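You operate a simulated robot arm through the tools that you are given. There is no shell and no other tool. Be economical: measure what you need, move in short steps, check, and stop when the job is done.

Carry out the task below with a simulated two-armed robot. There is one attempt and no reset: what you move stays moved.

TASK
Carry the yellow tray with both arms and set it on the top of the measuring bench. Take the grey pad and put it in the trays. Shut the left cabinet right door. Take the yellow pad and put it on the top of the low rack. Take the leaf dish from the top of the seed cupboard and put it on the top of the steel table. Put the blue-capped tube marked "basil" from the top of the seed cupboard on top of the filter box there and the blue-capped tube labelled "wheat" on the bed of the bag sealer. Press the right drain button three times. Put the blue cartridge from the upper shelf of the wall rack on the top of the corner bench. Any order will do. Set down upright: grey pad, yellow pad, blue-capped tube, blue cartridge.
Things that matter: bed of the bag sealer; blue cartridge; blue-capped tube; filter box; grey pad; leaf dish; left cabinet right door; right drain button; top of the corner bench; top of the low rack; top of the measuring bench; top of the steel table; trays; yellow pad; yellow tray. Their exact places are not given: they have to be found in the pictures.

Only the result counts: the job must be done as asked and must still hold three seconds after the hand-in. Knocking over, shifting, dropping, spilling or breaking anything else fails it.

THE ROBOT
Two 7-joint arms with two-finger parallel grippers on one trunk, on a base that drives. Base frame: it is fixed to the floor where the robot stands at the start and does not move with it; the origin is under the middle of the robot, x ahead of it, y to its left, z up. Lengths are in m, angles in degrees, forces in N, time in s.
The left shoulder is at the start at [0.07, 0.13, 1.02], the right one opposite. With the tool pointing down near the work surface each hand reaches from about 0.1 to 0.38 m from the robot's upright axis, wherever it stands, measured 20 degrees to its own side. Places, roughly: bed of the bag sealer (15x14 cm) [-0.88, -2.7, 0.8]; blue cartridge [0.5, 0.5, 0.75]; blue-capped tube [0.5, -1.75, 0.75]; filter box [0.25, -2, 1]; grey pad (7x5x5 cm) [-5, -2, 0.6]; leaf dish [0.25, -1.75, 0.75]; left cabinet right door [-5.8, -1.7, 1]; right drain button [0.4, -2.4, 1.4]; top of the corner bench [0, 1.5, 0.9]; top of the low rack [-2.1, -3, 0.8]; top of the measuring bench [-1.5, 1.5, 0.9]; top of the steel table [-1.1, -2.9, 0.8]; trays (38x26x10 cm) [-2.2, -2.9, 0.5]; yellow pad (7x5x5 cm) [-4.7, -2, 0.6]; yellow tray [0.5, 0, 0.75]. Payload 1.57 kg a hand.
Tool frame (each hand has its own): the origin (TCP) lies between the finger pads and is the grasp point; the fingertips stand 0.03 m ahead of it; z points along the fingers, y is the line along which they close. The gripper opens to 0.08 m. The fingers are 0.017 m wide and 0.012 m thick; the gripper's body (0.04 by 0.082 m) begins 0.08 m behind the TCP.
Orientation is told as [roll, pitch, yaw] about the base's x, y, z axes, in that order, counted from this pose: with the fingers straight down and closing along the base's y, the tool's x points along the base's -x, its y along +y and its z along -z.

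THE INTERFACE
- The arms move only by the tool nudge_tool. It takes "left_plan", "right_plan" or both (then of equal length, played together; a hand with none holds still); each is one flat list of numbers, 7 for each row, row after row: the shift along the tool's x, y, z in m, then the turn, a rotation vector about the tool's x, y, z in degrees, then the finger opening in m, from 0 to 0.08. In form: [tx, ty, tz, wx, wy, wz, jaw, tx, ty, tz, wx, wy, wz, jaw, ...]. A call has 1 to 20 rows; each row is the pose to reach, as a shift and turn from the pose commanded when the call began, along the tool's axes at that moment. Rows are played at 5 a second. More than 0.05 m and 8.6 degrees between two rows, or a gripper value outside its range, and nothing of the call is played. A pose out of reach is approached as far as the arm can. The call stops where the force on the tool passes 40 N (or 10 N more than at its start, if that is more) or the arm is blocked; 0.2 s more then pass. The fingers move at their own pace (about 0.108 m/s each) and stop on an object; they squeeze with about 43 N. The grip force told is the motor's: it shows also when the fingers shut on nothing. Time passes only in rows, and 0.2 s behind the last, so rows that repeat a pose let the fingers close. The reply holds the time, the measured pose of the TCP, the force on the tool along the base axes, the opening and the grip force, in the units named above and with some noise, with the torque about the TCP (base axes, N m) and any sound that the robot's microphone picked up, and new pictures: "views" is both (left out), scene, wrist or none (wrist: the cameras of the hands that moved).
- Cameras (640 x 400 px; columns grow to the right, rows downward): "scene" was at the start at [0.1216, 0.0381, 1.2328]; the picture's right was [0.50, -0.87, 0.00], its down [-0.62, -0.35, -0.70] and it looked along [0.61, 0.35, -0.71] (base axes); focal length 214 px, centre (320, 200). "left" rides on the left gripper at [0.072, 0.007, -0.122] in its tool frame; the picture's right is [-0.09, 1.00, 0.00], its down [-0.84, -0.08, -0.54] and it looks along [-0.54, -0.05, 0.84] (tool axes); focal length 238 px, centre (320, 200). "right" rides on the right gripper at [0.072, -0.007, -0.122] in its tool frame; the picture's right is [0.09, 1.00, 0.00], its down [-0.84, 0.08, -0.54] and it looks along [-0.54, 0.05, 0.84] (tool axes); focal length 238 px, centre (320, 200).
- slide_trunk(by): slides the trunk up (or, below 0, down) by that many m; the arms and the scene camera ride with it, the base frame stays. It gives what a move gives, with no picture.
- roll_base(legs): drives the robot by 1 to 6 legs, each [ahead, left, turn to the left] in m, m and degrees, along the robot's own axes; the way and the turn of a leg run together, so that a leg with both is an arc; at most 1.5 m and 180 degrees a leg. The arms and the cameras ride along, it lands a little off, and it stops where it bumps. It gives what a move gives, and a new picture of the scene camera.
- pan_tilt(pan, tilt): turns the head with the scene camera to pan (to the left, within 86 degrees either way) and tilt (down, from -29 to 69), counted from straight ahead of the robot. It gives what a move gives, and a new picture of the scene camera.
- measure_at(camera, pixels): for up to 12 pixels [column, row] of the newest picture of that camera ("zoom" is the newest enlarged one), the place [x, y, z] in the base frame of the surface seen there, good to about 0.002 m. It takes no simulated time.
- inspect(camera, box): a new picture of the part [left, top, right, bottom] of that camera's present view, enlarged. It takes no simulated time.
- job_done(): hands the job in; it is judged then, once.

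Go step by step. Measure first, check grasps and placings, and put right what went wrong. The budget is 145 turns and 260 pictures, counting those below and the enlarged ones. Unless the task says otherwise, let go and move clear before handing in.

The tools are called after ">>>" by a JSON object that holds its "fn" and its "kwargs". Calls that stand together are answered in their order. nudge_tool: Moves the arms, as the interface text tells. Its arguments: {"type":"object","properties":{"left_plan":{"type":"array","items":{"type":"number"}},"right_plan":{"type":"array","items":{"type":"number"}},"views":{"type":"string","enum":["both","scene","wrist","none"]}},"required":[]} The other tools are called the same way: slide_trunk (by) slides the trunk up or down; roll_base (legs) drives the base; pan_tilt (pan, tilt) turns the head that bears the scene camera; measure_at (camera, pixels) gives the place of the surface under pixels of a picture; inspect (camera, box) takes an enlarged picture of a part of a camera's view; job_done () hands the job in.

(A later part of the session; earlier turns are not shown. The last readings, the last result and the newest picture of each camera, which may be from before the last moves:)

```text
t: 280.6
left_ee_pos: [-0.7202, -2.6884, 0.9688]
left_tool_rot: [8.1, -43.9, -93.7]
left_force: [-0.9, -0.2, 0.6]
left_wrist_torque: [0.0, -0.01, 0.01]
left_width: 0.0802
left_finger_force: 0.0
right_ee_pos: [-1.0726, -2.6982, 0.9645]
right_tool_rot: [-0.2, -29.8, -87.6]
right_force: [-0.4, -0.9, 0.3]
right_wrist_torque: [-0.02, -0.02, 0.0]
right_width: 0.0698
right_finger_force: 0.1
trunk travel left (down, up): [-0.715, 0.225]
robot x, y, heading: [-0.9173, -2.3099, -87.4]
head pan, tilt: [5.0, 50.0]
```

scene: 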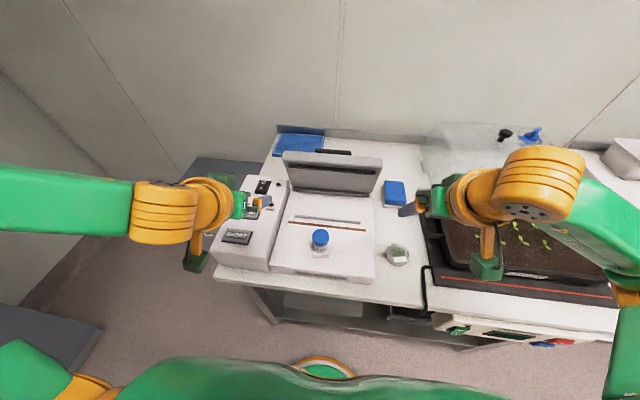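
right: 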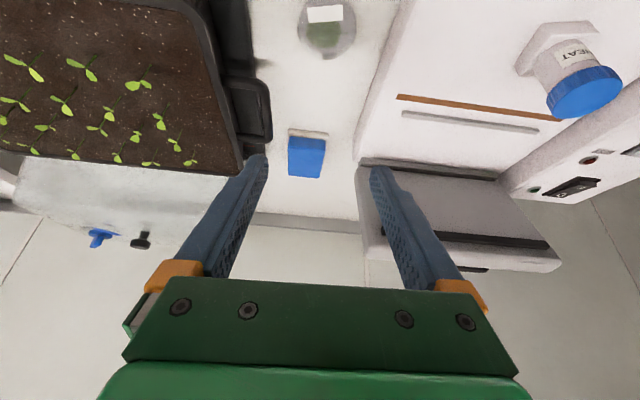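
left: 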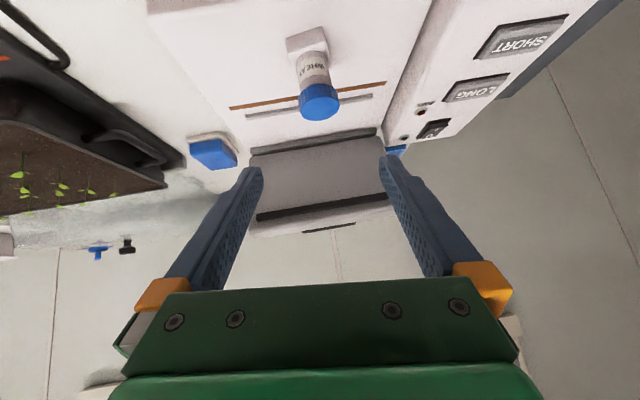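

The leaf dish is on the steel table (398,256). I back off, turn toward the far side and look along the way.

>>> {"fn": "roll_base", "kwargs": {"legs": [[-0.5, 0, 0], [0, 0, -90]]}}

>>> {"fn": "pan_tilt", "kwargs": {"pan": 0, "tilt": 15}}

```text
t: 287.4
left_ee_pos: [-1.3136, -2.0102, 0.968]
left_tool_rot: [8.1, -44.0, 177.1]
left_force: [0.0, 0.4, -0.1]
left_wrist_torque: [0.0, 0.0, 0.0]
left_width: 0.08
left_finger_force: 0.0
right_ee_pos: [-1.3285, -1.6576, 0.9647]
right_tool_rot: [-0.2, -29.8, -176.9]
right_force: [-0.3, 0.0, -0.1]
right_wrist_torque: [0.06, -0.02, 0.02]
right_width: 0.07
right_finger_force: 0.1
trunk travel left (down, up): [-0.715, 0.225]
robot x, y, heading: [-0.9394, -1.8082, -177.2]
head pan, tilt: [5.0, 50.0]
```

scene: 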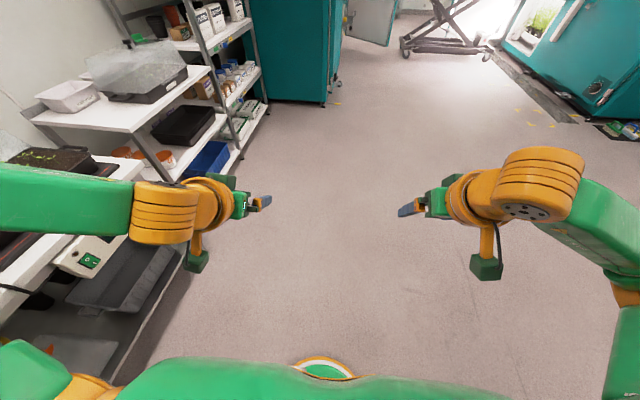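

```text
t: 288.4
left_ee_pos: [-1.3137, -2.0106, 0.9693]
left_tool_rot: [8.1, -44.0, 177.0]
left_force: [-0.5, -0.3, 0.0]
left_wrist_torque: [0.0, -0.04, -0.03]
left_width: 0.0801
left_finger_force: 0.2
right_ee_pos: [-1.3291, -1.6577, 0.9634]
right_tool_rot: [-0.2, -29.8, -176.9]
right_force: [0.0, 0.3, -0.1]
right_wrist_torque: [-0.02, -0.04, 0.02]
right_width: 0.0701
right_finger_force: 0.0
trunk travel left (down, up): [-0.715, 0.225]
robot x, y, heading: [-0.9376, -1.8044, -176.6]
head pan, tilt: [0.0, 15.0]
```

scene: 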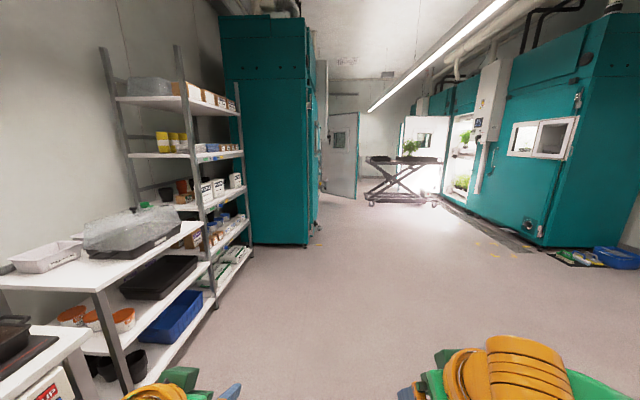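

The left teal cabinet with an open door (345,150) and a scissor trolley (400,170) are ahead. I measure them before driving.

>>> {"fn": "measure_at", "kwargs": {"camera": "scene", "pixels": [[305, 243], [320, 230], [345, 155], [330, 190], [355, 197], [370, 200], [435, 205], [400, 160], [545, 245], [460, 200]]}}

>>> {"fn": "inspect", "kwargs": {"camera": "scene", "box": [290, 90, 490, 230]}}

```text
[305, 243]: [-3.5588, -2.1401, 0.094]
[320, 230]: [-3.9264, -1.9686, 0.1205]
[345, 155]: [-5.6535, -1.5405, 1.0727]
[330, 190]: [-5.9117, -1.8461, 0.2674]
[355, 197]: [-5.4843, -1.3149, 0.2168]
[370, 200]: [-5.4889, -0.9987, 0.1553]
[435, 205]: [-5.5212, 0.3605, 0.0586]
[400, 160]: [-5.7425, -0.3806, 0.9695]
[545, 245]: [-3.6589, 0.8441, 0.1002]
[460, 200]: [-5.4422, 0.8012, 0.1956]
```

```text
2.86 times, centred on (390, 160) of scene
```

zoom: 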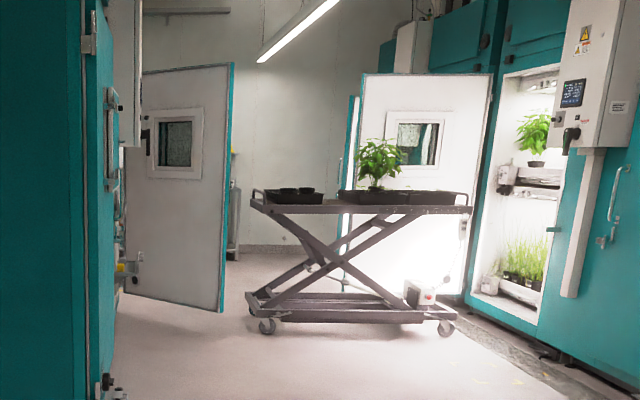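

The left cabinet's front is at y≈−2.0; its right door stands open, hinged near (−5.9,−1.85), edge near (−5.48,−1.31). I drive down the aisle and turn to face the cabinet.

>>> {"fn": "roll_base", "kwargs": {"legs": [[0, -0.6, -3.4], [1.5, 0, 0], [1.5, 0, 0], [0.55, 0, 0], [0, 0, 90]]}}

>>> {"fn": "pan_tilt", "kwargs": {"pan": 0, "tilt": 30}}

```text
t: 312.3
left_ee_pos: [-4.3065, -1.609, 0.9688]
left_tool_rot: [8.2, -44.0, -96.9]
left_force: [0.1, -0.3, 0.7]
left_wrist_torque: [0.0, -0.04, 0.03]
left_width: 0.08
left_finger_force: 0.1
right_ee_pos: [-4.6588, -1.5977, 0.9635]
right_tool_rot: [-0.3, -29.8, -90.9]
right_force: [0.6, 0.8, -0.8]
right_wrist_torque: [0.0, 0.0, 0.03]
right_width: 0.0703
right_finger_force: 0.0
trunk travel left (down, up): [-0.715, 0.225]
robot x, y, heading: [-4.4827, -1.2179, -90.6]
head pan, tilt: [0.0, 15.0]
```

scene: 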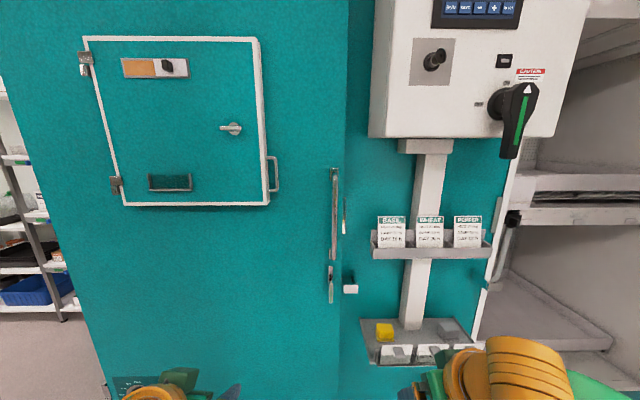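

```text
t: 313.1
left_ee_pos: [-4.3062, -1.6076, 0.9686]
left_tool_rot: [8.1, -44.0, -97.0]
left_force: [1.1, -0.2, -0.8]
left_wrist_torque: [-0.01, 0.01, 0.0]
left_width: 0.0799
left_finger_force: 0.0
right_ee_pos: [-4.6586, -1.5982, 0.9635]
right_tool_rot: [-0.2, -30.0, -91.0]
right_force: [0.2, -0.3, -0.7]
right_wrist_torque: [-0.02, 0.01, -0.01]
right_width: 0.0701
right_finger_force: 0.1
trunk travel left (down, up): [-0.715, 0.225]
robot x, y, heading: [-4.4756, -1.2224, -90.7]
head pan, tilt: [0.0, 30.0]
```

scene: 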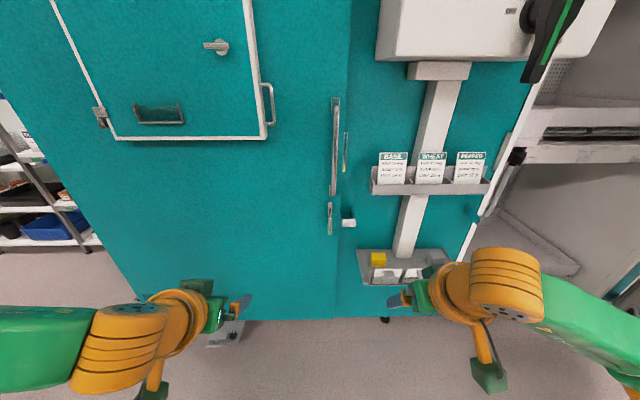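

The yellow pad (378,259) and the grey pad (437,258) lie on a small shelf on the mast. I zoom and measure.

>>> {"fn": "inspect", "kwargs": {"camera": "scene", "box": [340, 225, 468, 305]}}

>>> {"fn": "measure_at", "kwargs": {"camera": "zoom", "pixels": [[190, 155], [190, 185], [165, 155], [220, 155], [480, 155], [455, 160], [505, 165], [300, 160], [300, 195], [110, 200], [400, 215], [520, 140]]}}

```text
5.00 times, centred on (404, 265) of scene
```

zoom: 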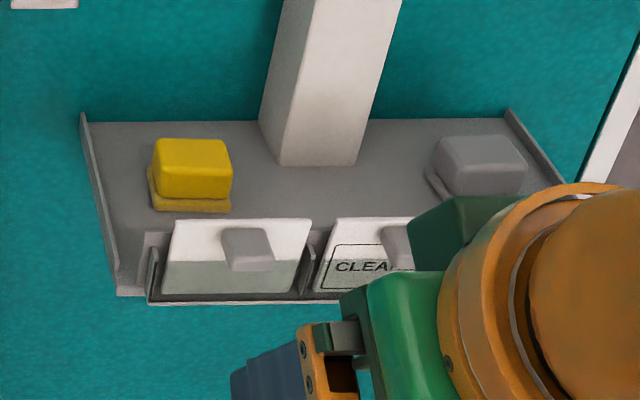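

```text
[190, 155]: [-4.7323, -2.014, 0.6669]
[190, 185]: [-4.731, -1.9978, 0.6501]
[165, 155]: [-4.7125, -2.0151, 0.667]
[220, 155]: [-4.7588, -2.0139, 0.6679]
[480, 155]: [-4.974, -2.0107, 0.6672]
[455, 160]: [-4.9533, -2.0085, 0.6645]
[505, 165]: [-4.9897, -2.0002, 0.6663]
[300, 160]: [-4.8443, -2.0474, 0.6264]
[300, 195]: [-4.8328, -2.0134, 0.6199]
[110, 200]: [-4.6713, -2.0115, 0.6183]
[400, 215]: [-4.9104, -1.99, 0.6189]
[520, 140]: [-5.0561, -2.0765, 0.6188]
```

Both pads: yellow centre (−4.733,−2.02), grey (−4.972,−2.017), tops z 0.667, shelf z 0.6185. I can take both at once: I set both hands to a 60° tilt about 24 cm apart and centre the robot at x≈−4.853.

>>> {"fn": "measure_at", "kwargs": {"camera": "zoom", "pixels": [[245, 250], [240, 225], [150, 280], [225, 295], [120, 290]]}}

>>> {"fn": "measure_at", "kwargs": {"camera": "scene", "pixels": [[430, 192], [375, 190], [488, 190], [405, 80], [450, 70]]}}

>>> {"fn": "nudge_tool", "kwargs": {"left_plan": [-0.011, -0.0125, 0.01, 0.9, -4, -1.1, 0.08, -0.022, -0.025, 0.02, 1.8, -8, -2.2, 0.08, -0.032, -0.0375, 0.031, 2.7, -12, -3.4, 0.08, -0.043, -0.05, 0.042, 3.6, -16, -4.5, 0.08], "right_plan": [-0.015, 0.016, 0.009, 0, -7.5, 0, 0.08, -0.03, 0.032, 0.0175, 0, -15, 0, 0.08, -0.0455, 0.047, 0.026, 0, -22.5, 0, 0.08, -0.0606, 0.063, 0.035, 0, -30, 0, 0.08], "views": "none"}}

>>> {"fn": "roll_base", "kwargs": {"legs": [[0, -0.375, 0.6]]}}

```text
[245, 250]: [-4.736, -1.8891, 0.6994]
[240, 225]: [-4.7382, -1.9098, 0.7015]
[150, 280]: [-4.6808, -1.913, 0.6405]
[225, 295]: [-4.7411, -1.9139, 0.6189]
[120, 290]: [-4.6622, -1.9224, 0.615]
```

```text
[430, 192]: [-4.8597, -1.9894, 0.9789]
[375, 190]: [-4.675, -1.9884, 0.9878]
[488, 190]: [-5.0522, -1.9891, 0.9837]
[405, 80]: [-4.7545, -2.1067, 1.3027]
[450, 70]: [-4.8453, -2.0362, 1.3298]
```

```text
t: 314.1
left_ee_pos: [-4.3565, -1.6685, 0.9629]
left_tool_rot: [0.0, -60.3, -91.6]
left_force: [-0.2, -0.2, -0.3]
left_wrist_torque: [-0.03, 0.01, 0.02]
left_width: 0.0801
left_finger_force: 0.1
right_ee_pos: [-4.5974, -1.6698, 0.9614]
right_tool_rot: [-0.3, -59.7, -90.8]
right_force: [0.6, 0.3, -0.3]
right_wrist_torque: [0.03, -0.02, 0.0]
right_width: 0.08
right_finger_force: 0.0
trunk travel left (down, up): [-0.715, 0.225]
robot x, y, heading: [-4.4793, -1.2217, -90.9]
head pan, tilt: [0.0, 30.0]
```

```text
t: 316.4
left_ee_pos: [-4.7218, -1.6614, 0.9636]
left_tool_rot: [0.0, -60.3, -90.7]
left_force: [-0.5, 0.6, 0.4]
left_wrist_torque: [-0.01, 0.02, 0.01]
left_width: 0.0799
left_finger_force: 0.1
right_ee_pos: [-4.9615, -1.6667, 0.9625]
right_tool_rot: [-0.4, -59.8, -89.9]
right_force: [-0.3, 0.1, -0.2]
right_wrist_torque: [-0.03, -0.02, 0.03]
right_width: 0.0798
right_finger_force: 0.0
trunk travel left (down, up): [-0.715, 0.225]
robot x, y, heading: [-4.8534, -1.2178, -90.1]
head pan, tilt: [0.0, 30.0]
```

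scene: 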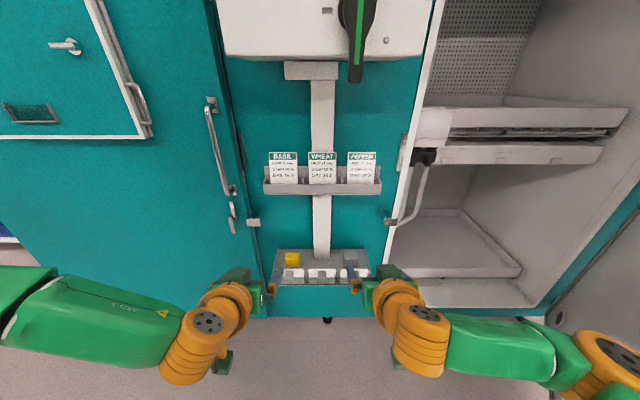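

Display tiles with handles (z 0.70, y≈−1.89) stand in front and a card rack (front y −1.989, z 0.98) hangs above, so I need a steep tilt of 20° and an approach along the tool axis. I reorient both hands and lower the trunk.

>>> {"fn": "nudge_tool", "kwargs": {"left_plan": [0.013, 0, -0.0225, 0, 8, 0, 0.08, 0.026, 0, -0.045, 0, 16, 0, 0.08, 0.039, 0, -0.0675, 0, 24, 0, 0.08, 0.052, 0, -0.09, 0, 32, 0, 0.08, 0.065, 0, -0.1126, 0, 40.3, 0, 0.08], "right_plan": [0.013, 0, -0.0225, 0, 8, 0, 0.08, 0.026, 0, -0.045, 0, 16, 0, 0.08, 0.039, 0, -0.0675, 0, 24, 0, 0.08, 0.052, 0, -0.09, 0, 32, 0, 0.08, 0.065, 0, -0.1126, 0, 39.8, 0, 0.08], "views": "none"}}

>>> {"fn": "slide_trunk", "kwargs": {"by": -0.15}}

>>> {"fn": "roll_base", "kwargs": {"legs": [[0.2, -0.011, 0]]}}

```text
t: 317.6
left_ee_pos: [-4.7214, -1.5309, 0.9612]
left_tool_rot: [0.0, -20.0, -90.6]
left_force: [0.4, -0.1, 0.7]
left_wrist_torque: [-0.05, 0.0, 0.02]
left_width: 0.0798
left_finger_force: 0.1
right_ee_pos: [-4.9627, -1.5344, 0.9632]
right_tool_rot: [-0.2, -19.9, -90.2]
right_force: [1.0, -0.8, 0.5]
right_wrist_torque: [-0.03, -0.01, 0.01]
right_width: 0.0801
right_finger_force: 0.0
trunk travel left (down, up): [-0.715, 0.225]
robot x, y, heading: [-4.8524, -1.2177, -89.9]
head pan, tilt: [0.0, 30.0]
```

```text
t: 319.4
left_ee_pos: [-4.7213, -1.5323, 0.8104]
left_tool_rot: [0.1, -20.0, -90.6]
left_force: [-0.8, -0.1, 0.0]
left_wrist_torque: [0.0, 0.01, 0.0]
left_width: 0.08
left_finger_force: 0.0
right_ee_pos: [-4.9627, -1.536, 0.8136]
right_tool_rot: [-0.2, -20.0, -90.1]
right_force: [-0.1, -0.3, 0.0]
right_wrist_torque: [0.0, 0.02, -0.03]
right_width: 0.08
right_finger_force: 0.1
trunk travel left (down, up): [-0.565, 0.375]
robot x, y, heading: [-4.8533, -1.2196, -90.0]
head pan, tilt: [0.0, 30.0]
```

```text
t: 321.0
left_ee_pos: [-4.7329, -1.7289, 0.8107]
left_tool_rot: [0.1, -20.0, -90.7]
left_force: [-0.8, -0.2, 0.1]
left_wrist_torque: [-0.01, -0.03, -0.01]
left_width: 0.0803
left_finger_force: 0.0
right_ee_pos: [-4.9739, -1.7332, 0.8135]
right_tool_rot: [-0.2, -20.0, -90.3]
right_force: [-0.8, 0.4, -0.5]
right_wrist_torque: [-0.01, -0.02, 0.06]
right_width: 0.08
right_finger_force: 0.0
trunk travel left (down, up): [-0.565, 0.375]
robot x, y, heading: [-4.8641, -1.4187, -90.1]
head pan, tilt: [0.0, 30.0]
```

scene: 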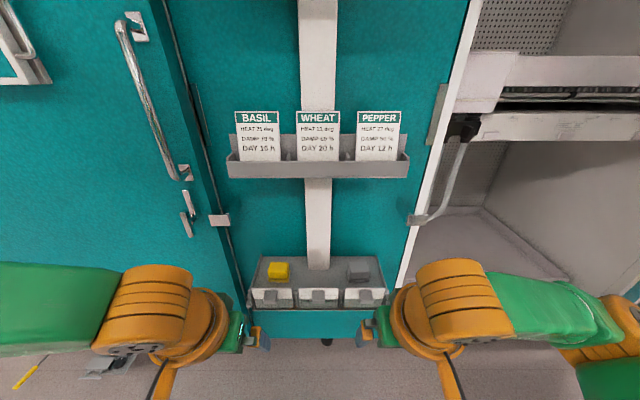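

I zoom to re-measure both pads precisely before the final approach.

>>> {"fn": "inspect", "kwargs": {"camera": "scene", "box": [240, 240, 400, 340]}}

>>> {"fn": "measure_at", "kwargs": {"camera": "zoom", "pixels": [[113, 95], [192, 95], [150, 92], [150, 110], [440, 95], [510, 95], [475, 92], [475, 110], [150, 195], [313, 195], [480, 195], [150, 205]]}}

```text
4.00 times, centred on (320, 290) of scene
```

zoom: 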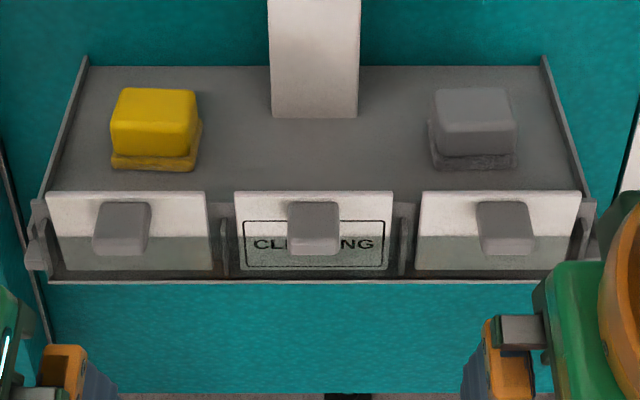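

```text
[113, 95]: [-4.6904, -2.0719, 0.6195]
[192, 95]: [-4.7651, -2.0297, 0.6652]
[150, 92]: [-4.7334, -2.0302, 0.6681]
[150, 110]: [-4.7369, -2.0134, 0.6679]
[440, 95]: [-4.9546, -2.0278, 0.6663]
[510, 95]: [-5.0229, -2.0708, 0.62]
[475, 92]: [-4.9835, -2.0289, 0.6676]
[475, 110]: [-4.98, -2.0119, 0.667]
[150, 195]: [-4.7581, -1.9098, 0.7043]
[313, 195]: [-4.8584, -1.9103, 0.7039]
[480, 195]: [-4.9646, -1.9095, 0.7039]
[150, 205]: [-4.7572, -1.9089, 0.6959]
```

Yellow centre ≈(−4.736,−2.017), grey ≈(−4.979,−2.017). I drive ahead 23.5 cm to the pre-approach point and look with both wrist cameras.

>>> {"fn": "roll_base", "kwargs": {"legs": [[0.235, -0.003, 0]]}}

>>> {"fn": "nudge_tool", "kwargs": {"left_plan": [0, 0, 0.03, 0, 0, 0, 0.08], "right_plan": [0, 0, 0.03, 0, 0, 0, 0.08], "views": "wrist"}}

```text
t: 322.7
left_ee_pos: [-4.7393, -1.9631, 0.8107]
left_tool_rot: [0.0, -20.0, -91.0]
left_force: [-0.3, 0.7, 0.0]
left_wrist_torque: [0.01, 0.01, -0.01]
left_width: 0.0801
left_finger_force: 0.1
right_ee_pos: [-4.9804, -1.9673, 0.8134]
right_tool_rot: [-0.2, -20.1, -90.6]
right_force: [1.5, 0.7, -0.1]
right_wrist_torque: [0.0, 0.01, 0.0]
right_width: 0.08
right_finger_force: 0.1
trunk travel left (down, up): [-0.565, 0.375]
robot x, y, heading: [-4.8695, -1.6518, -90.3]
head pan, tilt: [0.0, 30.0]
```

scene: 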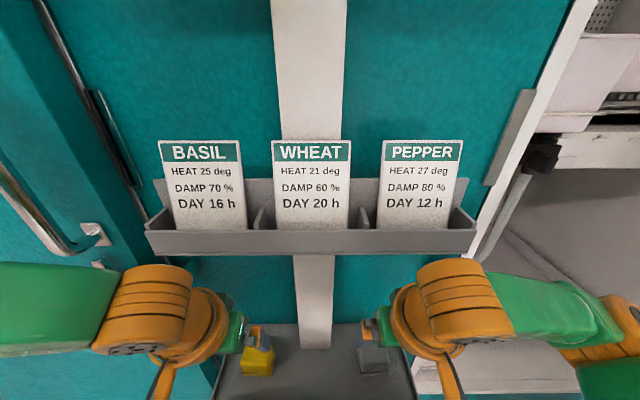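

```text
t: 323.1
left_ee_pos: [-4.7399, -1.9752, 0.7816]
left_tool_rot: [0.1, -19.9, -91.1]
left_force: [-0.3, -0.2, -0.4]
left_wrist_torque: [-0.02, -0.02, -0.03]
left_width: 0.0801
left_finger_force: 0.1
right_ee_pos: [-4.9805, -1.98, 0.7846]
right_tool_rot: [-0.1, -20.0, -90.7]
right_force: [-0.2, -0.5, -0.1]
right_wrist_torque: [0.04, -0.06, 0.02]
right_width: 0.0799
right_finger_force: 0.1
trunk travel left (down, up): [-0.565, 0.375]
robot x, y, heading: [-4.8714, -1.648, -90.3]
head pan, tilt: [0.0, 30.0]
```

right: 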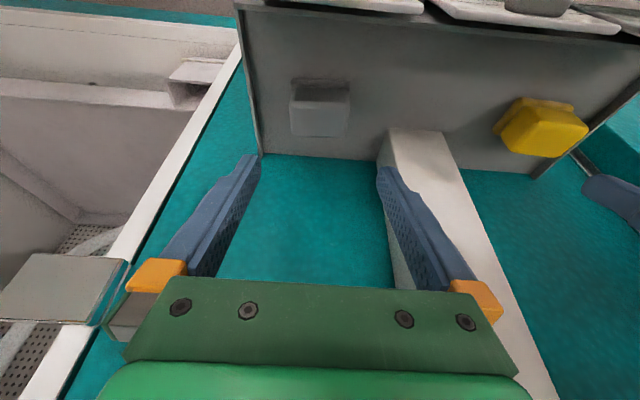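
left: 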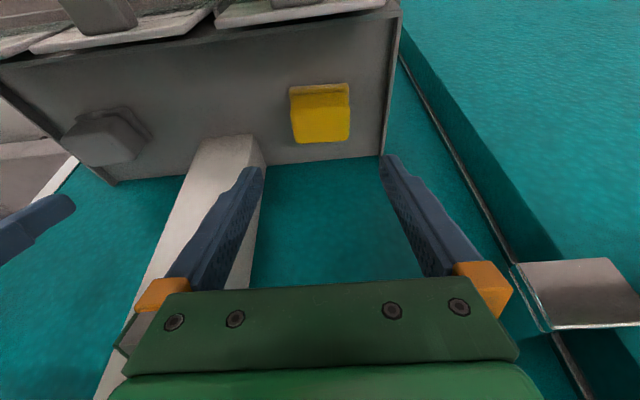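

Both pads are centred between the fingers. I check the metal plate near the left hand (530,290), and the one near the right (60,285).

>>> {"fn": "measure_at", "kwargs": {"camera": "left", "pixels": [[525, 290], [560, 270], [322, 110], [322, 140], [293, 115], [349, 115]]}}

>>> {"fn": "measure_at", "kwargs": {"camera": "right", "pixels": [[110, 285], [90, 270], [320, 105], [320, 130], [291, 110], [349, 110]]}}

```text
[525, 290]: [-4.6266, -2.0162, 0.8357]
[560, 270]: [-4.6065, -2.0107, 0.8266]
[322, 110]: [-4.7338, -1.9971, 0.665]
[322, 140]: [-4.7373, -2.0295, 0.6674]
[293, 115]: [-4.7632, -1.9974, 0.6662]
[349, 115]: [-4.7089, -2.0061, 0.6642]
```

```text
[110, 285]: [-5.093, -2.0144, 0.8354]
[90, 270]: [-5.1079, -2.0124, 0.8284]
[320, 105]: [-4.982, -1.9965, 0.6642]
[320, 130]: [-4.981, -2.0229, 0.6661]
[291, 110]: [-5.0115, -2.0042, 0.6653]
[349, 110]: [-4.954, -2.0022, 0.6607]
```

The plates are 11 cm away – clear. Fine-centre (left +4 mm, right −2 mm), advance along the tool axis and close.

>>> {"fn": "nudge_tool", "kwargs": {"left_plan": [0, 0.004, 0.03, 0, 0, 0, 0.08, 0, 0.004, 0.065, 0, 0, 0, 0.08, 0, 0.004, 0.1, 0, 0, 0, 0.08, 0, 0.004, 0.125, 0, 0, 0, 0.08, 0, 0.004, 0.125, 0, 0, 0, 0.05, 0, 0.004, 0.125, 0, 0, 0, 0.04, 0, 0.004, 0.125, 0, 0, 0, 0.04], "right_plan": [0, -0.002, 0.03, 0, 0, 0, 0.08, 0, -0.002, 0.065, 0, 0, 0, 0.08, 0, -0.002, 0.1, 0, 0, 0, 0.08, 0, -0.002, 0.128, 0, 0, 0, 0.08, 0, -0.002, 0.128, 0, 0, 0, 0.05, 0, -0.002, 0.128, 0, 0, 0, 0.04, 0, -0.002, 0.128, 0, 0, 0, 0.04], "views": "wrist"}}

```text
t: 324.7
left_ee_pos: [-4.7359, -2.0192, 0.666]
left_tool_rot: [0.1, -20.0, -91.0]
left_force: [0.5, -0.1, 0.4]
left_wrist_torque: [0.0, 0.03, 0.0]
left_width: 0.0588
left_finger_force: 42.5
right_ee_pos: [-4.9832, -2.0199, 0.6638]
right_tool_rot: [-0.2, -19.9, -90.5]
right_force: [0.0, -0.4, 0.6]
right_wrist_torque: [-0.02, -0.04, -0.02]
right_width: 0.0591
right_finger_force: 42.9
trunk travel left (down, up): [-0.565, 0.375]
robot x, y, heading: [-4.8676, -1.6508, -90.7]
head pan, tilt: [0.0, 30.0]
```

right: 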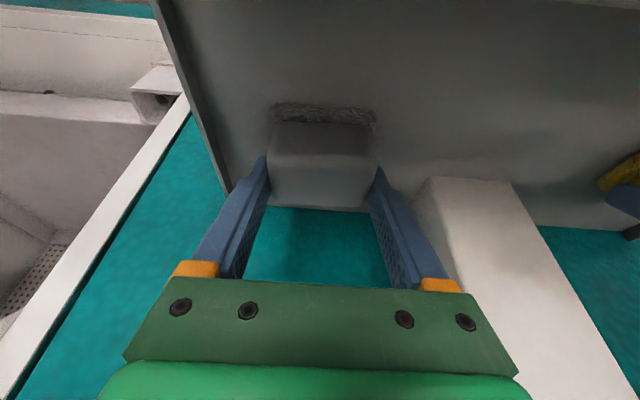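
left: 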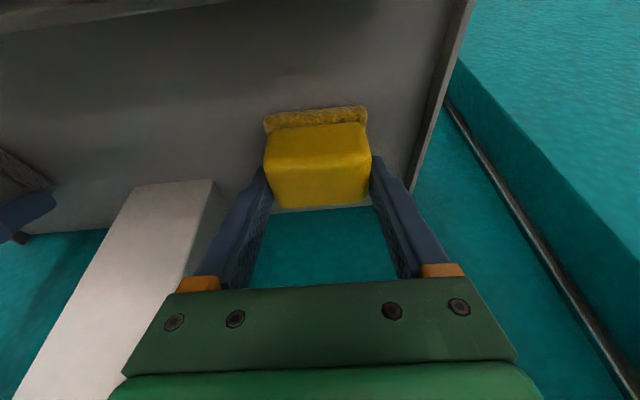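

Both pads are held. I withdraw along the tool axis, raise the trunk, back off, and look at the open right door and the trolley.

>>> {"fn": "nudge_tool", "kwargs": {"left_plan": [0, 0, -0.04, 0, 0, 0, 0.04, 0, 0, -0.08, 0, 0, 0, 0.04, 0, 0, -0.12, 0, 0, 0, 0.04, 0, 0, -0.155, 0, 0, 0, 0.04], "right_plan": [0, 0, -0.04, 0, 0, 0, 0.04, 0, 0, -0.08, 0, 0, 0, 0.04, 0, 0, -0.12, 0, 0, 0, 0.04, 0, 0, -0.155, 0, 0, 0, 0.04], "views": "none"}}

>>> {"fn": "roll_base", "kwargs": {"legs": [[-0.65, 0, 0]]}}

>>> {"fn": "slide_trunk", "kwargs": {"by": 0.35}}

>>> {"fn": "pan_tilt", "kwargs": {"pan": -45, "tilt": 35}}

```text
t: 325.7
left_ee_pos: [-4.7333, -1.9631, 0.8108]
left_tool_rot: [0.1, -20.1, -91.0]
left_force: [-0.3, -0.7, -1.5]
left_wrist_torque: [0.0, -0.02, 0.01]
left_width: 0.059
left_finger_force: 43.0
right_ee_pos: [-4.9808, -1.9665, 0.8094]
right_tool_rot: [-0.2, -20.1, -90.5]
right_force: [0.1, 0.9, -0.9]
right_wrist_torque: [-0.01, -0.01, -0.01]
right_width: 0.0594
right_finger_force: 43.2
trunk travel left (down, up): [-0.565, 0.375]
robot x, y, heading: [-4.8669, -1.6495, -90.2]
head pan, tilt: [0.0, 30.0]
```

```text
t: 329.3
left_ee_pos: [-4.729, -1.3126, 0.8118]
left_tool_rot: [0.1, -20.0, -91.3]
left_force: [-0.6, 0.2, -0.8]
left_wrist_torque: [0.03, 0.02, -0.03]
left_width: 0.0595
left_finger_force: 43.0
right_ee_pos: [-4.9761, -1.3147, 0.8079]
right_tool_rot: [-0.1, -20.0, -90.9]
right_force: [-0.3, -0.3, -0.4]
right_wrist_torque: [0.02, 0.03, -0.03]
right_width: 0.059
right_finger_force: 42.7
trunk travel left (down, up): [-0.565, 0.375]
robot x, y, heading: [-4.8583, -0.9959, -90.7]
head pan, tilt: [0.0, 30.0]
```

scene: 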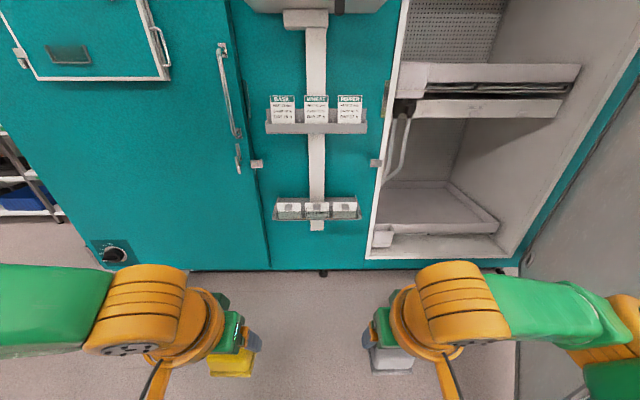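

```text
t: 332.8
left_ee_pos: [-4.7291, -1.3128, 1.1614]
left_tool_rot: [0.1, -20.0, -91.4]
left_force: [1.2, 0.2, -0.8]
left_wrist_torque: [-0.01, 0.01, -0.03]
left_width: 0.0589
left_finger_force: 43.3
right_ee_pos: [-4.9745, -1.3144, 1.1593]
right_tool_rot: [-0.3, -20.0, -91.0]
right_force: [-0.3, -0.1, -0.3]
right_wrist_torque: [-0.01, 0.04, -0.03]
right_width: 0.0592
right_finger_force: 42.6
trunk travel left (down, up): [-0.915, 0.025]
robot x, y, heading: [-4.8581, -0.9962, -90.8]
head pan, tilt: [0.0, 30.0]
```

```text
t: 333.9
left_ee_pos: [-4.7282, -1.3126, 1.1611]
left_tool_rot: [0.1, -20.0, -91.3]
left_force: [-0.4, 0.0, -1.3]
left_wrist_torque: [-0.03, 0.0, -0.02]
left_width: 0.0595
left_finger_force: 43.3
right_ee_pos: [-4.9751, -1.3144, 1.1583]
right_tool_rot: [-0.2, -20.0, -90.9]
right_force: [-0.4, 0.4, -0.5]
right_wrist_torque: [0.04, -0.02, -0.02]
right_width: 0.0593
right_finger_force: 43.7
trunk travel left (down, up): [-0.915, 0.025]
robot x, y, heading: [-4.8612, -0.9952, -90.6]
head pan, tilt: [-45.0, 35.0]
```

scene: 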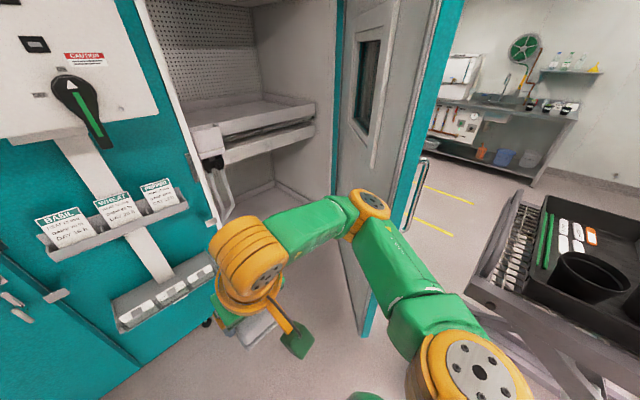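

The open door's free edge (teal strip, 425,100) and its outer handle (415,195) are visible, with the trolley at right. I measure them.

>>> {"fn": "measure_at", "kwargs": {"camera": "scene", "pixels": [[425, 100], [405, 180], [372, 310], [392, 170], [418, 190], [410, 215], [345, 100], [470, 285], [490, 240], [560, 200], [540, 330], [435, 210]]}}

```text
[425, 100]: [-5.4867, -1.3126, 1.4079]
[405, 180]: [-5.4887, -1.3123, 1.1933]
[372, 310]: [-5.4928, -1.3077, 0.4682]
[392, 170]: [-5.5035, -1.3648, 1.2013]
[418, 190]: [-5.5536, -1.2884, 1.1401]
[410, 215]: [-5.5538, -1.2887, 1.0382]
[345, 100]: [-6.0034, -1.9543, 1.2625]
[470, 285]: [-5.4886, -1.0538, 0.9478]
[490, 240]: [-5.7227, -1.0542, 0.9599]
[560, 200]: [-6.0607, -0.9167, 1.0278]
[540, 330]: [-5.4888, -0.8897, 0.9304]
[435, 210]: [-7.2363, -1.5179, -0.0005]
```

I check where my own right elbow and forearm are, since they could push the door.

>>> {"fn": "measure_at", "kwargs": {"camera": "scene", "pixels": [[370, 200], [350, 205], [400, 270], [480, 370], [430, 330], [300, 230], [250, 260]]}}

```text
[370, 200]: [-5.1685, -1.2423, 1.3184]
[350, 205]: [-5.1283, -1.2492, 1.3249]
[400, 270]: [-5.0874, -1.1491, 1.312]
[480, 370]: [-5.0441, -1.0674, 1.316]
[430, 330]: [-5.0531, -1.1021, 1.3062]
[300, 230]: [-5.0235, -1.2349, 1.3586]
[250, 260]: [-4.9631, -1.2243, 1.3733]
```

Plan: make the right hand's wrist the leading part – tool vertical, tilted slightly back – held out to the right at lateral 0.38, and push the door by driving toward the cabinet. I also pull the left hand back.

>>> {"fn": "nudge_tool", "kwargs": {"right_plan": [0.016, -0.038, -0.006, 0, 4.3, 0, 0.04, 0.032, -0.076, -0.012, 0, 8.6, 0, 0.04, 0.048, -0.114, -0.018, 0, 12.9, 0, 0.04, 0.065, -0.151, -0.023, 0, 17.1, 0, 0.04, 0.081, -0.189, -0.029, 0, 21.4, 0, 0.04, 0.097, -0.227, -0.035, 0, 25.7, 0, 0.04, 0.113, -0.265, -0.041, 0, 30, 0, 0.04], "left_plan": [0.023, 0, -0.008, 0, 2.9, 0, 0.04, 0.046, 0, -0.017, 0, 5.7, 0, 0.04, 0.069, 0, -0.025, 0, 8.6, 0, 0.04, 0.091, 0, -0.033, 0, 11.4, 0, 0.04, 0.114, 0, -0.041, 0, 14.3, 0, 0.04, 0.137, 0, -0.05, 0, 17.1, 0, 0.04, 0.16, 0, -0.058, 0, 20, 0, 0.04], "views": "scene"}}

```text
t: 335.3
left_ee_pos: [-4.7392, -1.2015, 1.1814]
left_tool_rot: [0.5, -4.4, -92.2]
left_force: [2.6, -3.1, -1.5]
left_wrist_torque: [0.36, 0.36, -0.26]
left_width: 0.0592
left_finger_force: 43.1
left hand out of reach, approached as far as the arm can: row 3, 4, 5, 6
right_ee_pos: [-5.1884, -1.2121, 1.1608]
right_tool_rot: [-0.2, 4.0, -91.0]
right_force: [-0.7, 0.8, -0.1]
right_wrist_torque: [-0.05, -0.06, 0.02]
right_width: 0.0593
right_finger_force: 43.1
trunk travel left (down, up): [-0.915, 0.025]
robot x, y, heading: [-4.8589, -0.993, -90.8]
head pan, tilt: [-45.0, 35.0]
stopped in row 6 (left hand): the force on the tool passed its limit at 106 N (the readings are from after the stop); the commanded pose is now the measured one
```

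scene: 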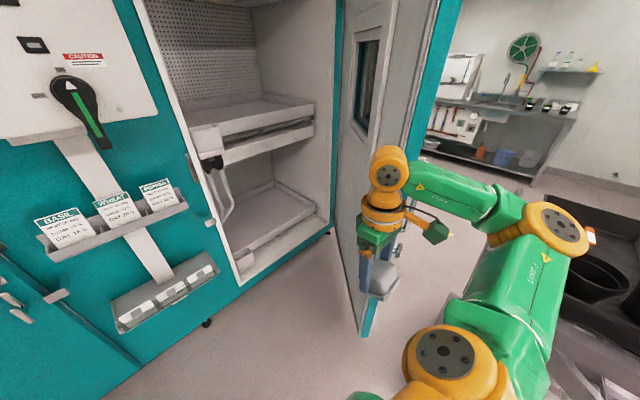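

The left hand touched my own body and stopped; it is fine where it is. I extend the right hand 5 cm further and measure my elbow against the trolley.

>>> {"fn": "nudge_tool", "kwargs": {"right_plan": [0, -0.03, 0, 0, 2.5, 0, 0.04, 0, -0.055, 0, 0, 5, 0, 0.04], "views": "scene"}}

>>> {"fn": "measure_at", "kwargs": {"camera": "scene", "pixels": [[555, 225], [500, 240], [455, 345], [600, 270], [590, 235], [390, 170], [380, 210]]}}

```text
t: 335.9
left_ee_pos: [-4.7399, -1.2021, 1.181]
left_tool_rot: [0.6, -4.4, -92.1]
left_force: [5.6, -2.9, -0.7]
left_wrist_torque: [0.41, 0.8, -0.53]
left_width: 0.0589
left_finger_force: 42.8
right_ee_pos: [-5.2462, -1.2105, 1.1609]
right_tool_rot: [0.0, 9.2, -91.1]
right_force: [-0.1, 0.1, -1.0]
right_wrist_torque: [-0.04, -0.04, -0.02]
right_width: 0.0589
right_finger_force: 42.9
trunk travel left (down, up): [-0.915, 0.025]
robot x, y, heading: [-4.8648, -0.9992, -90.7]
head pan, tilt: [-45.0, 35.0]
```

scene: 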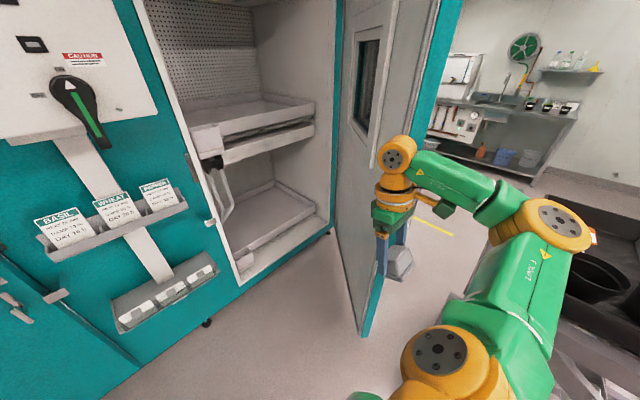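

```text
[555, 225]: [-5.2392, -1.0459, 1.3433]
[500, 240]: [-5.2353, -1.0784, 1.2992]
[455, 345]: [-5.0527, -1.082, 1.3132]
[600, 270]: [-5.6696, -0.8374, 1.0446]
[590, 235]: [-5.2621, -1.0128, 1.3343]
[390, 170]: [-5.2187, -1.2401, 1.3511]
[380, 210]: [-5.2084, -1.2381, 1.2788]
```

My elbow (z≥1.24) clears the trolley (≤1.05). I raise the right hand 11 cm so the pad clears the door handle, then move right behind the door's outer face.

>>> {"fn": "nudge_tool", "kwargs": {"right_plan": [0.006, 0, -0.037, 0, 0, 0, 0.04, 0.012, 0, -0.073, 0, 0, 0, 0.04, 0.017, 0, -0.109, 0, 0, 0, 0.04], "views": "none"}}

>>> {"fn": "roll_base", "kwargs": {"legs": [[-0.06, 0, 0], [0, -0.285, 0]]}}

```text
t: 336.7
left_ee_pos: [-4.7369, -1.2017, 1.1813]
left_tool_rot: [0.4, -4.3, -92.0]
left_force: [6.8, -4.3, 0.5]
left_wrist_torque: [0.55, 0.99, -0.68]
left_width: 0.0594
left_finger_force: 42.8
right_ee_pos: [-5.225, -1.2133, 1.2587]
right_tool_rot: [-0.3, 9.1, -91.2]
right_force: [-0.8, 0.8, 0.0]
right_wrist_torque: [0.0, 0.02, 0.01]
right_width: 0.0593
right_finger_force: 43.5
right hand out of reach, approached as far as the arm can: row 2, 3
trunk travel left (down, up): [-0.915, 0.025]
robot x, y, heading: [-4.8653, -0.9948, -90.9]
head pan, tilt: [-45.0, 35.0]
```

```text
t: 339.2
left_ee_pos: [-5.0135, -1.1389, 1.1809]
left_tool_rot: [0.3, -4.4, -91.4]
left_force: [7.9, -2.9, -0.3]
left_wrist_torque: [0.46, 0.99, -0.64]
left_width: 0.0592
left_finger_force: 43.6
right_ee_pos: [-5.5017, -1.1563, 1.2597]
right_tool_rot: [-0.4, 9.1, -90.5]
right_force: [0.5, 0.8, -0.6]
right_wrist_torque: [0.0, 0.02, 0.03]
right_width: 0.0591
right_finger_force: 42.9
trunk travel left (down, up): [-0.915, 0.025]
robot x, y, heading: [-5.1423, -0.9378, -90.1]
head pan, tilt: [-45.0, 35.0]
```

scene: 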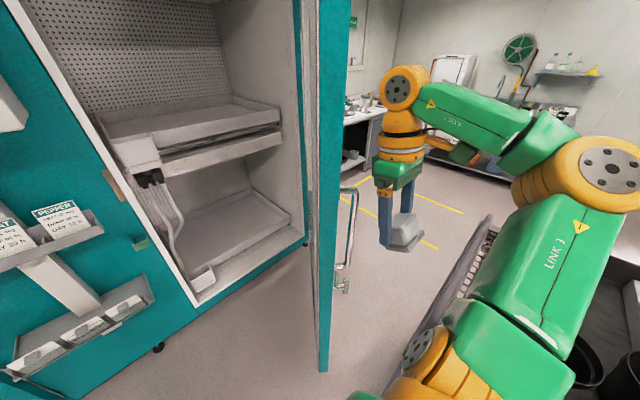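

The hand is now on the outer side of the door. I move 4 cm more to the right and drive ahead to push it.

>>> {"fn": "roll_base", "kwargs": {"legs": [[0, -0.04, 0], [0.4, 0, 0]]}}

```text
t: 341.0
left_ee_pos: [-5.0597, -1.2402, 1.182]
left_tool_rot: [0.6, -4.7, -91.6]
left_force: [-0.4, 0.1, 0.6]
left_wrist_torque: [0.18, -0.07, 0.06]
left_width: 0.0589
left_finger_force: 43.0
right_ee_pos: [-5.5459, -1.2543, 1.2592]
right_tool_rot: [0.2, 9.9, -89.1]
right_force: [0.2, 0.9, -0.5]
right_wrist_torque: [-0.06, -0.02, 0.01]
right_width: 0.059
right_finger_force: 42.9
trunk travel left (down, up): [-0.915, 0.025]
robot x, y, heading: [-5.1814, -1.0369, -90.3]
head pan, tilt: [-45.0, 35.0]
stopped in leg 2: the force on the tool passed its limit at 125 N (the readings are from after the stop); the commanded pose is now the measured one
```

scene: 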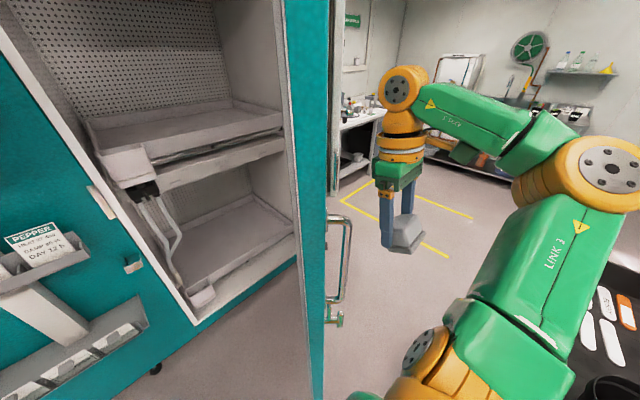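

A force of 125 N stopped it. I measure the door edge to see whether it moved, and the hand-to-door gap.

>>> {"fn": "measure_at", "kwargs": {"camera": "scene", "pixels": [[320, 100], [318, 300], [345, 235], [338, 320], [395, 240], [400, 95], [382, 185], [300, 200]]}}

>>> {"fn": "inspect", "kwargs": {"camera": "scene", "box": [280, 50, 480, 350]}}

```text
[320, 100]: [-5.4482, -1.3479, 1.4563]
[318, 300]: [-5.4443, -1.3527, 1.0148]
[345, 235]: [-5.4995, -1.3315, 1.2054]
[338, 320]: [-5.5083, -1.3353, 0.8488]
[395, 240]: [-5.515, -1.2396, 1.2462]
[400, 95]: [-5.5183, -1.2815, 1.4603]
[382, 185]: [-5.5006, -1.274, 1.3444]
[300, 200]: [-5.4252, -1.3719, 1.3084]
```

```text
1.33 times, centred on (380, 200) of scene
```

zoom: 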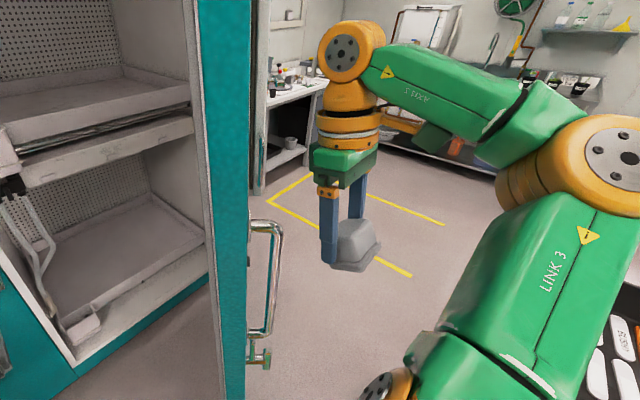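

The door did move (edge shifted ~5 cm); the jolt from driving caused the stop. I push gently with the arm instead: 20 slow steps of 1.4 cm.

>>> {"fn": "nudge_tool", "kwargs": {"right_plan": [-0.014, 0, -0.002, 0, 0, 0, 0.04, -0.028, 0, -0.005, 0, 0, 0, 0.04, -0.041, 0, -0.007, 0, 0, 0, 0.04, -0.055, 0, -0.01, 0, 0, 0, 0.04, -0.069, 0, -0.012, 0, 0, 0, 0.04, -0.083, 0, -0.014, 0, 0, 0, 0.04, -0.097, 0, -0.017, 0, 0, 0, 0.04, -0.11, 0, -0.019, 0, 0, 0, 0.04, -0.124, 0, -0.022, 0, 0, 0, 0.04, -0.138, 0, -0.024, 0, 0, 0, 0.04, -0.152, 0, -0.026, 0, 0, 0, 0.04, -0.165, 0, -0.029, 0, 0, 0, 0.04, -0.179, 0, -0.031, 0, 0, 0, 0.04, -0.193, 0, -0.034, 0, 0, 0, 0.04, -0.207, 0, -0.036, 0, 0, 0, 0.04, -0.221, 0, -0.038, 0, 0, 0, 0.04, -0.234, 0, -0.041, 0, 0, 0, 0.04, -0.248, 0, -0.043, 0, 0, 0, 0.04, -0.262, 0, -0.046, 0, 0, 0, 0.04, -0.276, 0, -0.048, 0, 0, 0, 0.04], "views": "scene"}}

```text
t: 345.2
left_ee_pos: [-5.0574, -1.2477, 1.1808]
left_tool_rot: [0.5, -4.2, -91.5]
left_force: [0.7, -1.1, -0.5]
left_wrist_torque: [0.16, 0.16, -0.13]
left_width: 0.0593
left_finger_force: 43.4
right_ee_pos: [-5.4787, -1.4351, 1.2106]
right_tool_rot: [0.0, 10.0, -89.3]
right_force: [0.0, 0.1, -1.3]
right_wrist_torque: [0.01, 0.03, 0.04]
right_width: 0.0592
right_finger_force: 42.5
right hand out of reach, approached as far as the arm can: row 2, 3, 4, 5, 6, 7, 8, 9, 10, 11, 12, 13, 14, 15, 16, 17, 18, 19, 20
trunk travel left (down, up): [-0.915, 0.025]
robot x, y, heading: [-5.183, -1.0424, -90.2]
head pan, tilt: [-45.0, 35.0]
```

scene: 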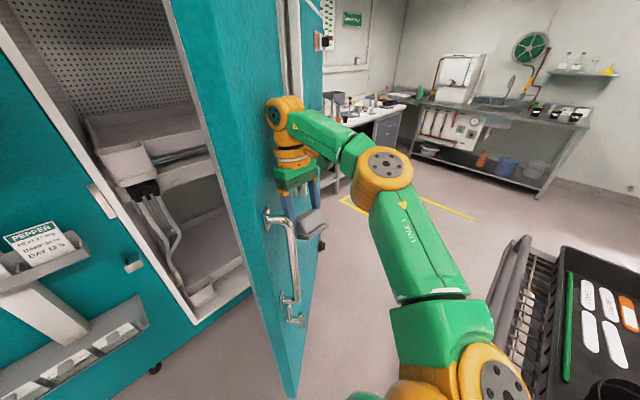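

The door swings freely now. I drive ahead to keep pushing it.

>>> {"fn": "roll_base", "kwargs": {"legs": [[0.3, -0.03, 0]]}}

```text
t: 346.5
left_ee_pos: [-5.074, -1.3609, 1.1825]
left_tool_rot: [0.7, -5.1, -91.5]
left_force: [0.2, -1.4, -0.4]
left_wrist_torque: [0.14, 0.06, -0.04]
left_width: 0.0593
left_finger_force: 43.3
right_ee_pos: [-5.4903, -1.5446, 1.2142]
right_tool_rot: [0.7, 10.4, -88.1]
right_force: [-0.3, 9.7, -2.5]
right_wrist_torque: [-1.08, -0.13, 0.11]
right_width: 0.059
right_finger_force: 42.6
trunk travel left (down, up): [-0.915, 0.025]
robot x, y, heading: [-5.193, -1.1673, -90.2]
head pan, tilt: [-45.0, 35.0]
stopped in leg 1: the force on the tool passed its limit at 106 N (the readings are from after the stop); the commanded pose is now the measured one
```

scene: 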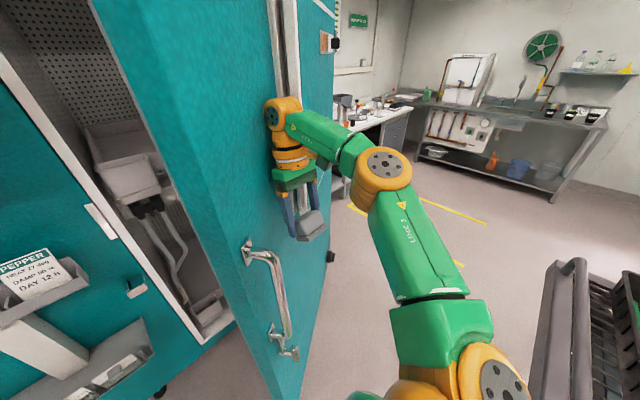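

It advanced another 11 cm. I now retract the arm, drive 20 cm, and push again gently with the arm.

>>> {"fn": "nudge_tool", "kwargs": {"right_plan": [0.044, 0, 0.008, 0, 0, 0, 0.04, 0.088, 0, 0.015, 0, 0, 0, 0.04, 0.132, 0, 0.023, 0, 0, 0, 0.04, 0.177, 0, 0.031, 0, 0, 0, 0.04], "views": "none"}}

>>> {"fn": "roll_base", "kwargs": {"legs": [[0.19, 0, 0]]}}

>>> {"fn": "nudge_tool", "kwargs": {"right_plan": [-0.015, 0, -0.003, 0, 0, 0, 0.04, -0.03, 0, -0.005, 0, 0, 0, 0.04, -0.045, 0, -0.008, 0, 0, 0, 0.04, -0.06, 0, -0.01, 0, 0, 0, 0.04, -0.075, 0, -0.013, 0, 0, 0, 0.04, -0.09, 0, -0.016, 0, 0, 0, 0.04, -0.105, 0, -0.018, 0, 0, 0, 0.04, -0.12, 0, -0.021, 0, 0, 0, 0.04, -0.135, 0, -0.024, 0, 0, 0, 0.04, -0.15, 0, -0.026, 0, 0, 0, 0.04, -0.165, 0, -0.029, 0, 0, 0, 0.04, -0.18, 0, -0.031, 0, 0, 0, 0.04, -0.195, 0, -0.034, 0, 0, 0, 0.04], "views": "scene"}}

```text
t: 347.5
left_ee_pos: [-5.0705, -1.3725, 1.1807]
left_tool_rot: [0.5, -4.4, -91.5]
left_force: [-0.4, -1.0, -0.5]
left_wrist_torque: [0.12, -0.02, -0.01]
left_width: 0.0591
left_finger_force: 43.2
right_ee_pos: [-5.4907, -1.3768, 1.2123]
right_tool_rot: [0.8, 11.1, -88.0]
right_force: [0.6, -0.1, -0.9]
right_wrist_torque: [-0.03, 0.0, 0.01]
right_width: 0.0592
right_finger_force: 42.8
trunk travel left (down, up): [-0.915, 0.025]
robot x, y, heading: [-5.1934, -1.1629, -89.8]
head pan, tilt: [-45.0, 35.0]
```

```text
t: 349.2
left_ee_pos: [-5.0546, -1.5515, 1.1804]
left_tool_rot: [0.5, -4.6, -90.3]
left_force: [0.2, -0.8, -0.5]
left_wrist_torque: [0.16, -0.02, 0.01]
left_width: 0.0589
left_finger_force: 42.8
right_ee_pos: [-5.4752, -1.5659, 1.214]
right_tool_rot: [0.8, 11.0, -86.8]
right_force: [-0.3, -0.4, -1.5]
right_wrist_torque: [-0.04, 0.04, 0.05]
right_width: 0.059
right_finger_force: 42.3
trunk travel left (down, up): [-0.915, 0.025]
robot x, y, heading: [-5.1814, -1.3523, -88.8]
head pan, tilt: [-45.0, 35.0]
stopped in leg 1: the robot was blocked; the commanded pose is now the measured one
```

scene: 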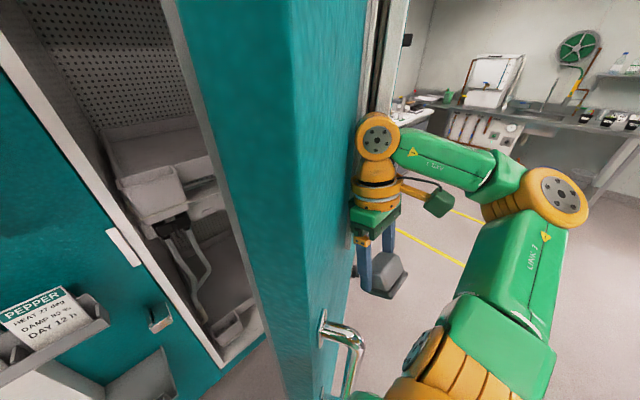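

```text
t: 350.0
left_ee_pos: [-5.0359, -1.5488, 1.1806]
left_tool_rot: [-0.4, -4.7, -90.1]
left_force: [-0.8, -1.7, 0.3]
left_wrist_torque: [0.19, 0.03, -0.02]
left_width: 0.0592
left_finger_force: 43.2
right_ee_pos: [-5.4516, -1.6062, 1.2171]
right_tool_rot: [0.2, 11.1, -86.4]
right_force: [26.3, 12.7, -1.8]
right_wrist_torque: [-0.87, 2.0, 0.94]
right_width: 0.0591
right_finger_force: 43.0
trunk travel left (down, up): [-0.915, 0.025]
robot x, y, heading: [-5.1841, -1.3474, -88.9]
head pan, tilt: [-45.0, 35.0]
stopped in row 4 (right hand): the force on the tool passed its limit at 48 N (the readings are from after the stop); the commanded pose is now the measured one
```

scene: 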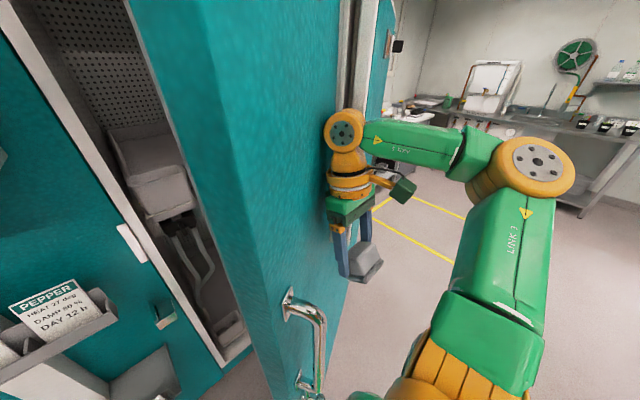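

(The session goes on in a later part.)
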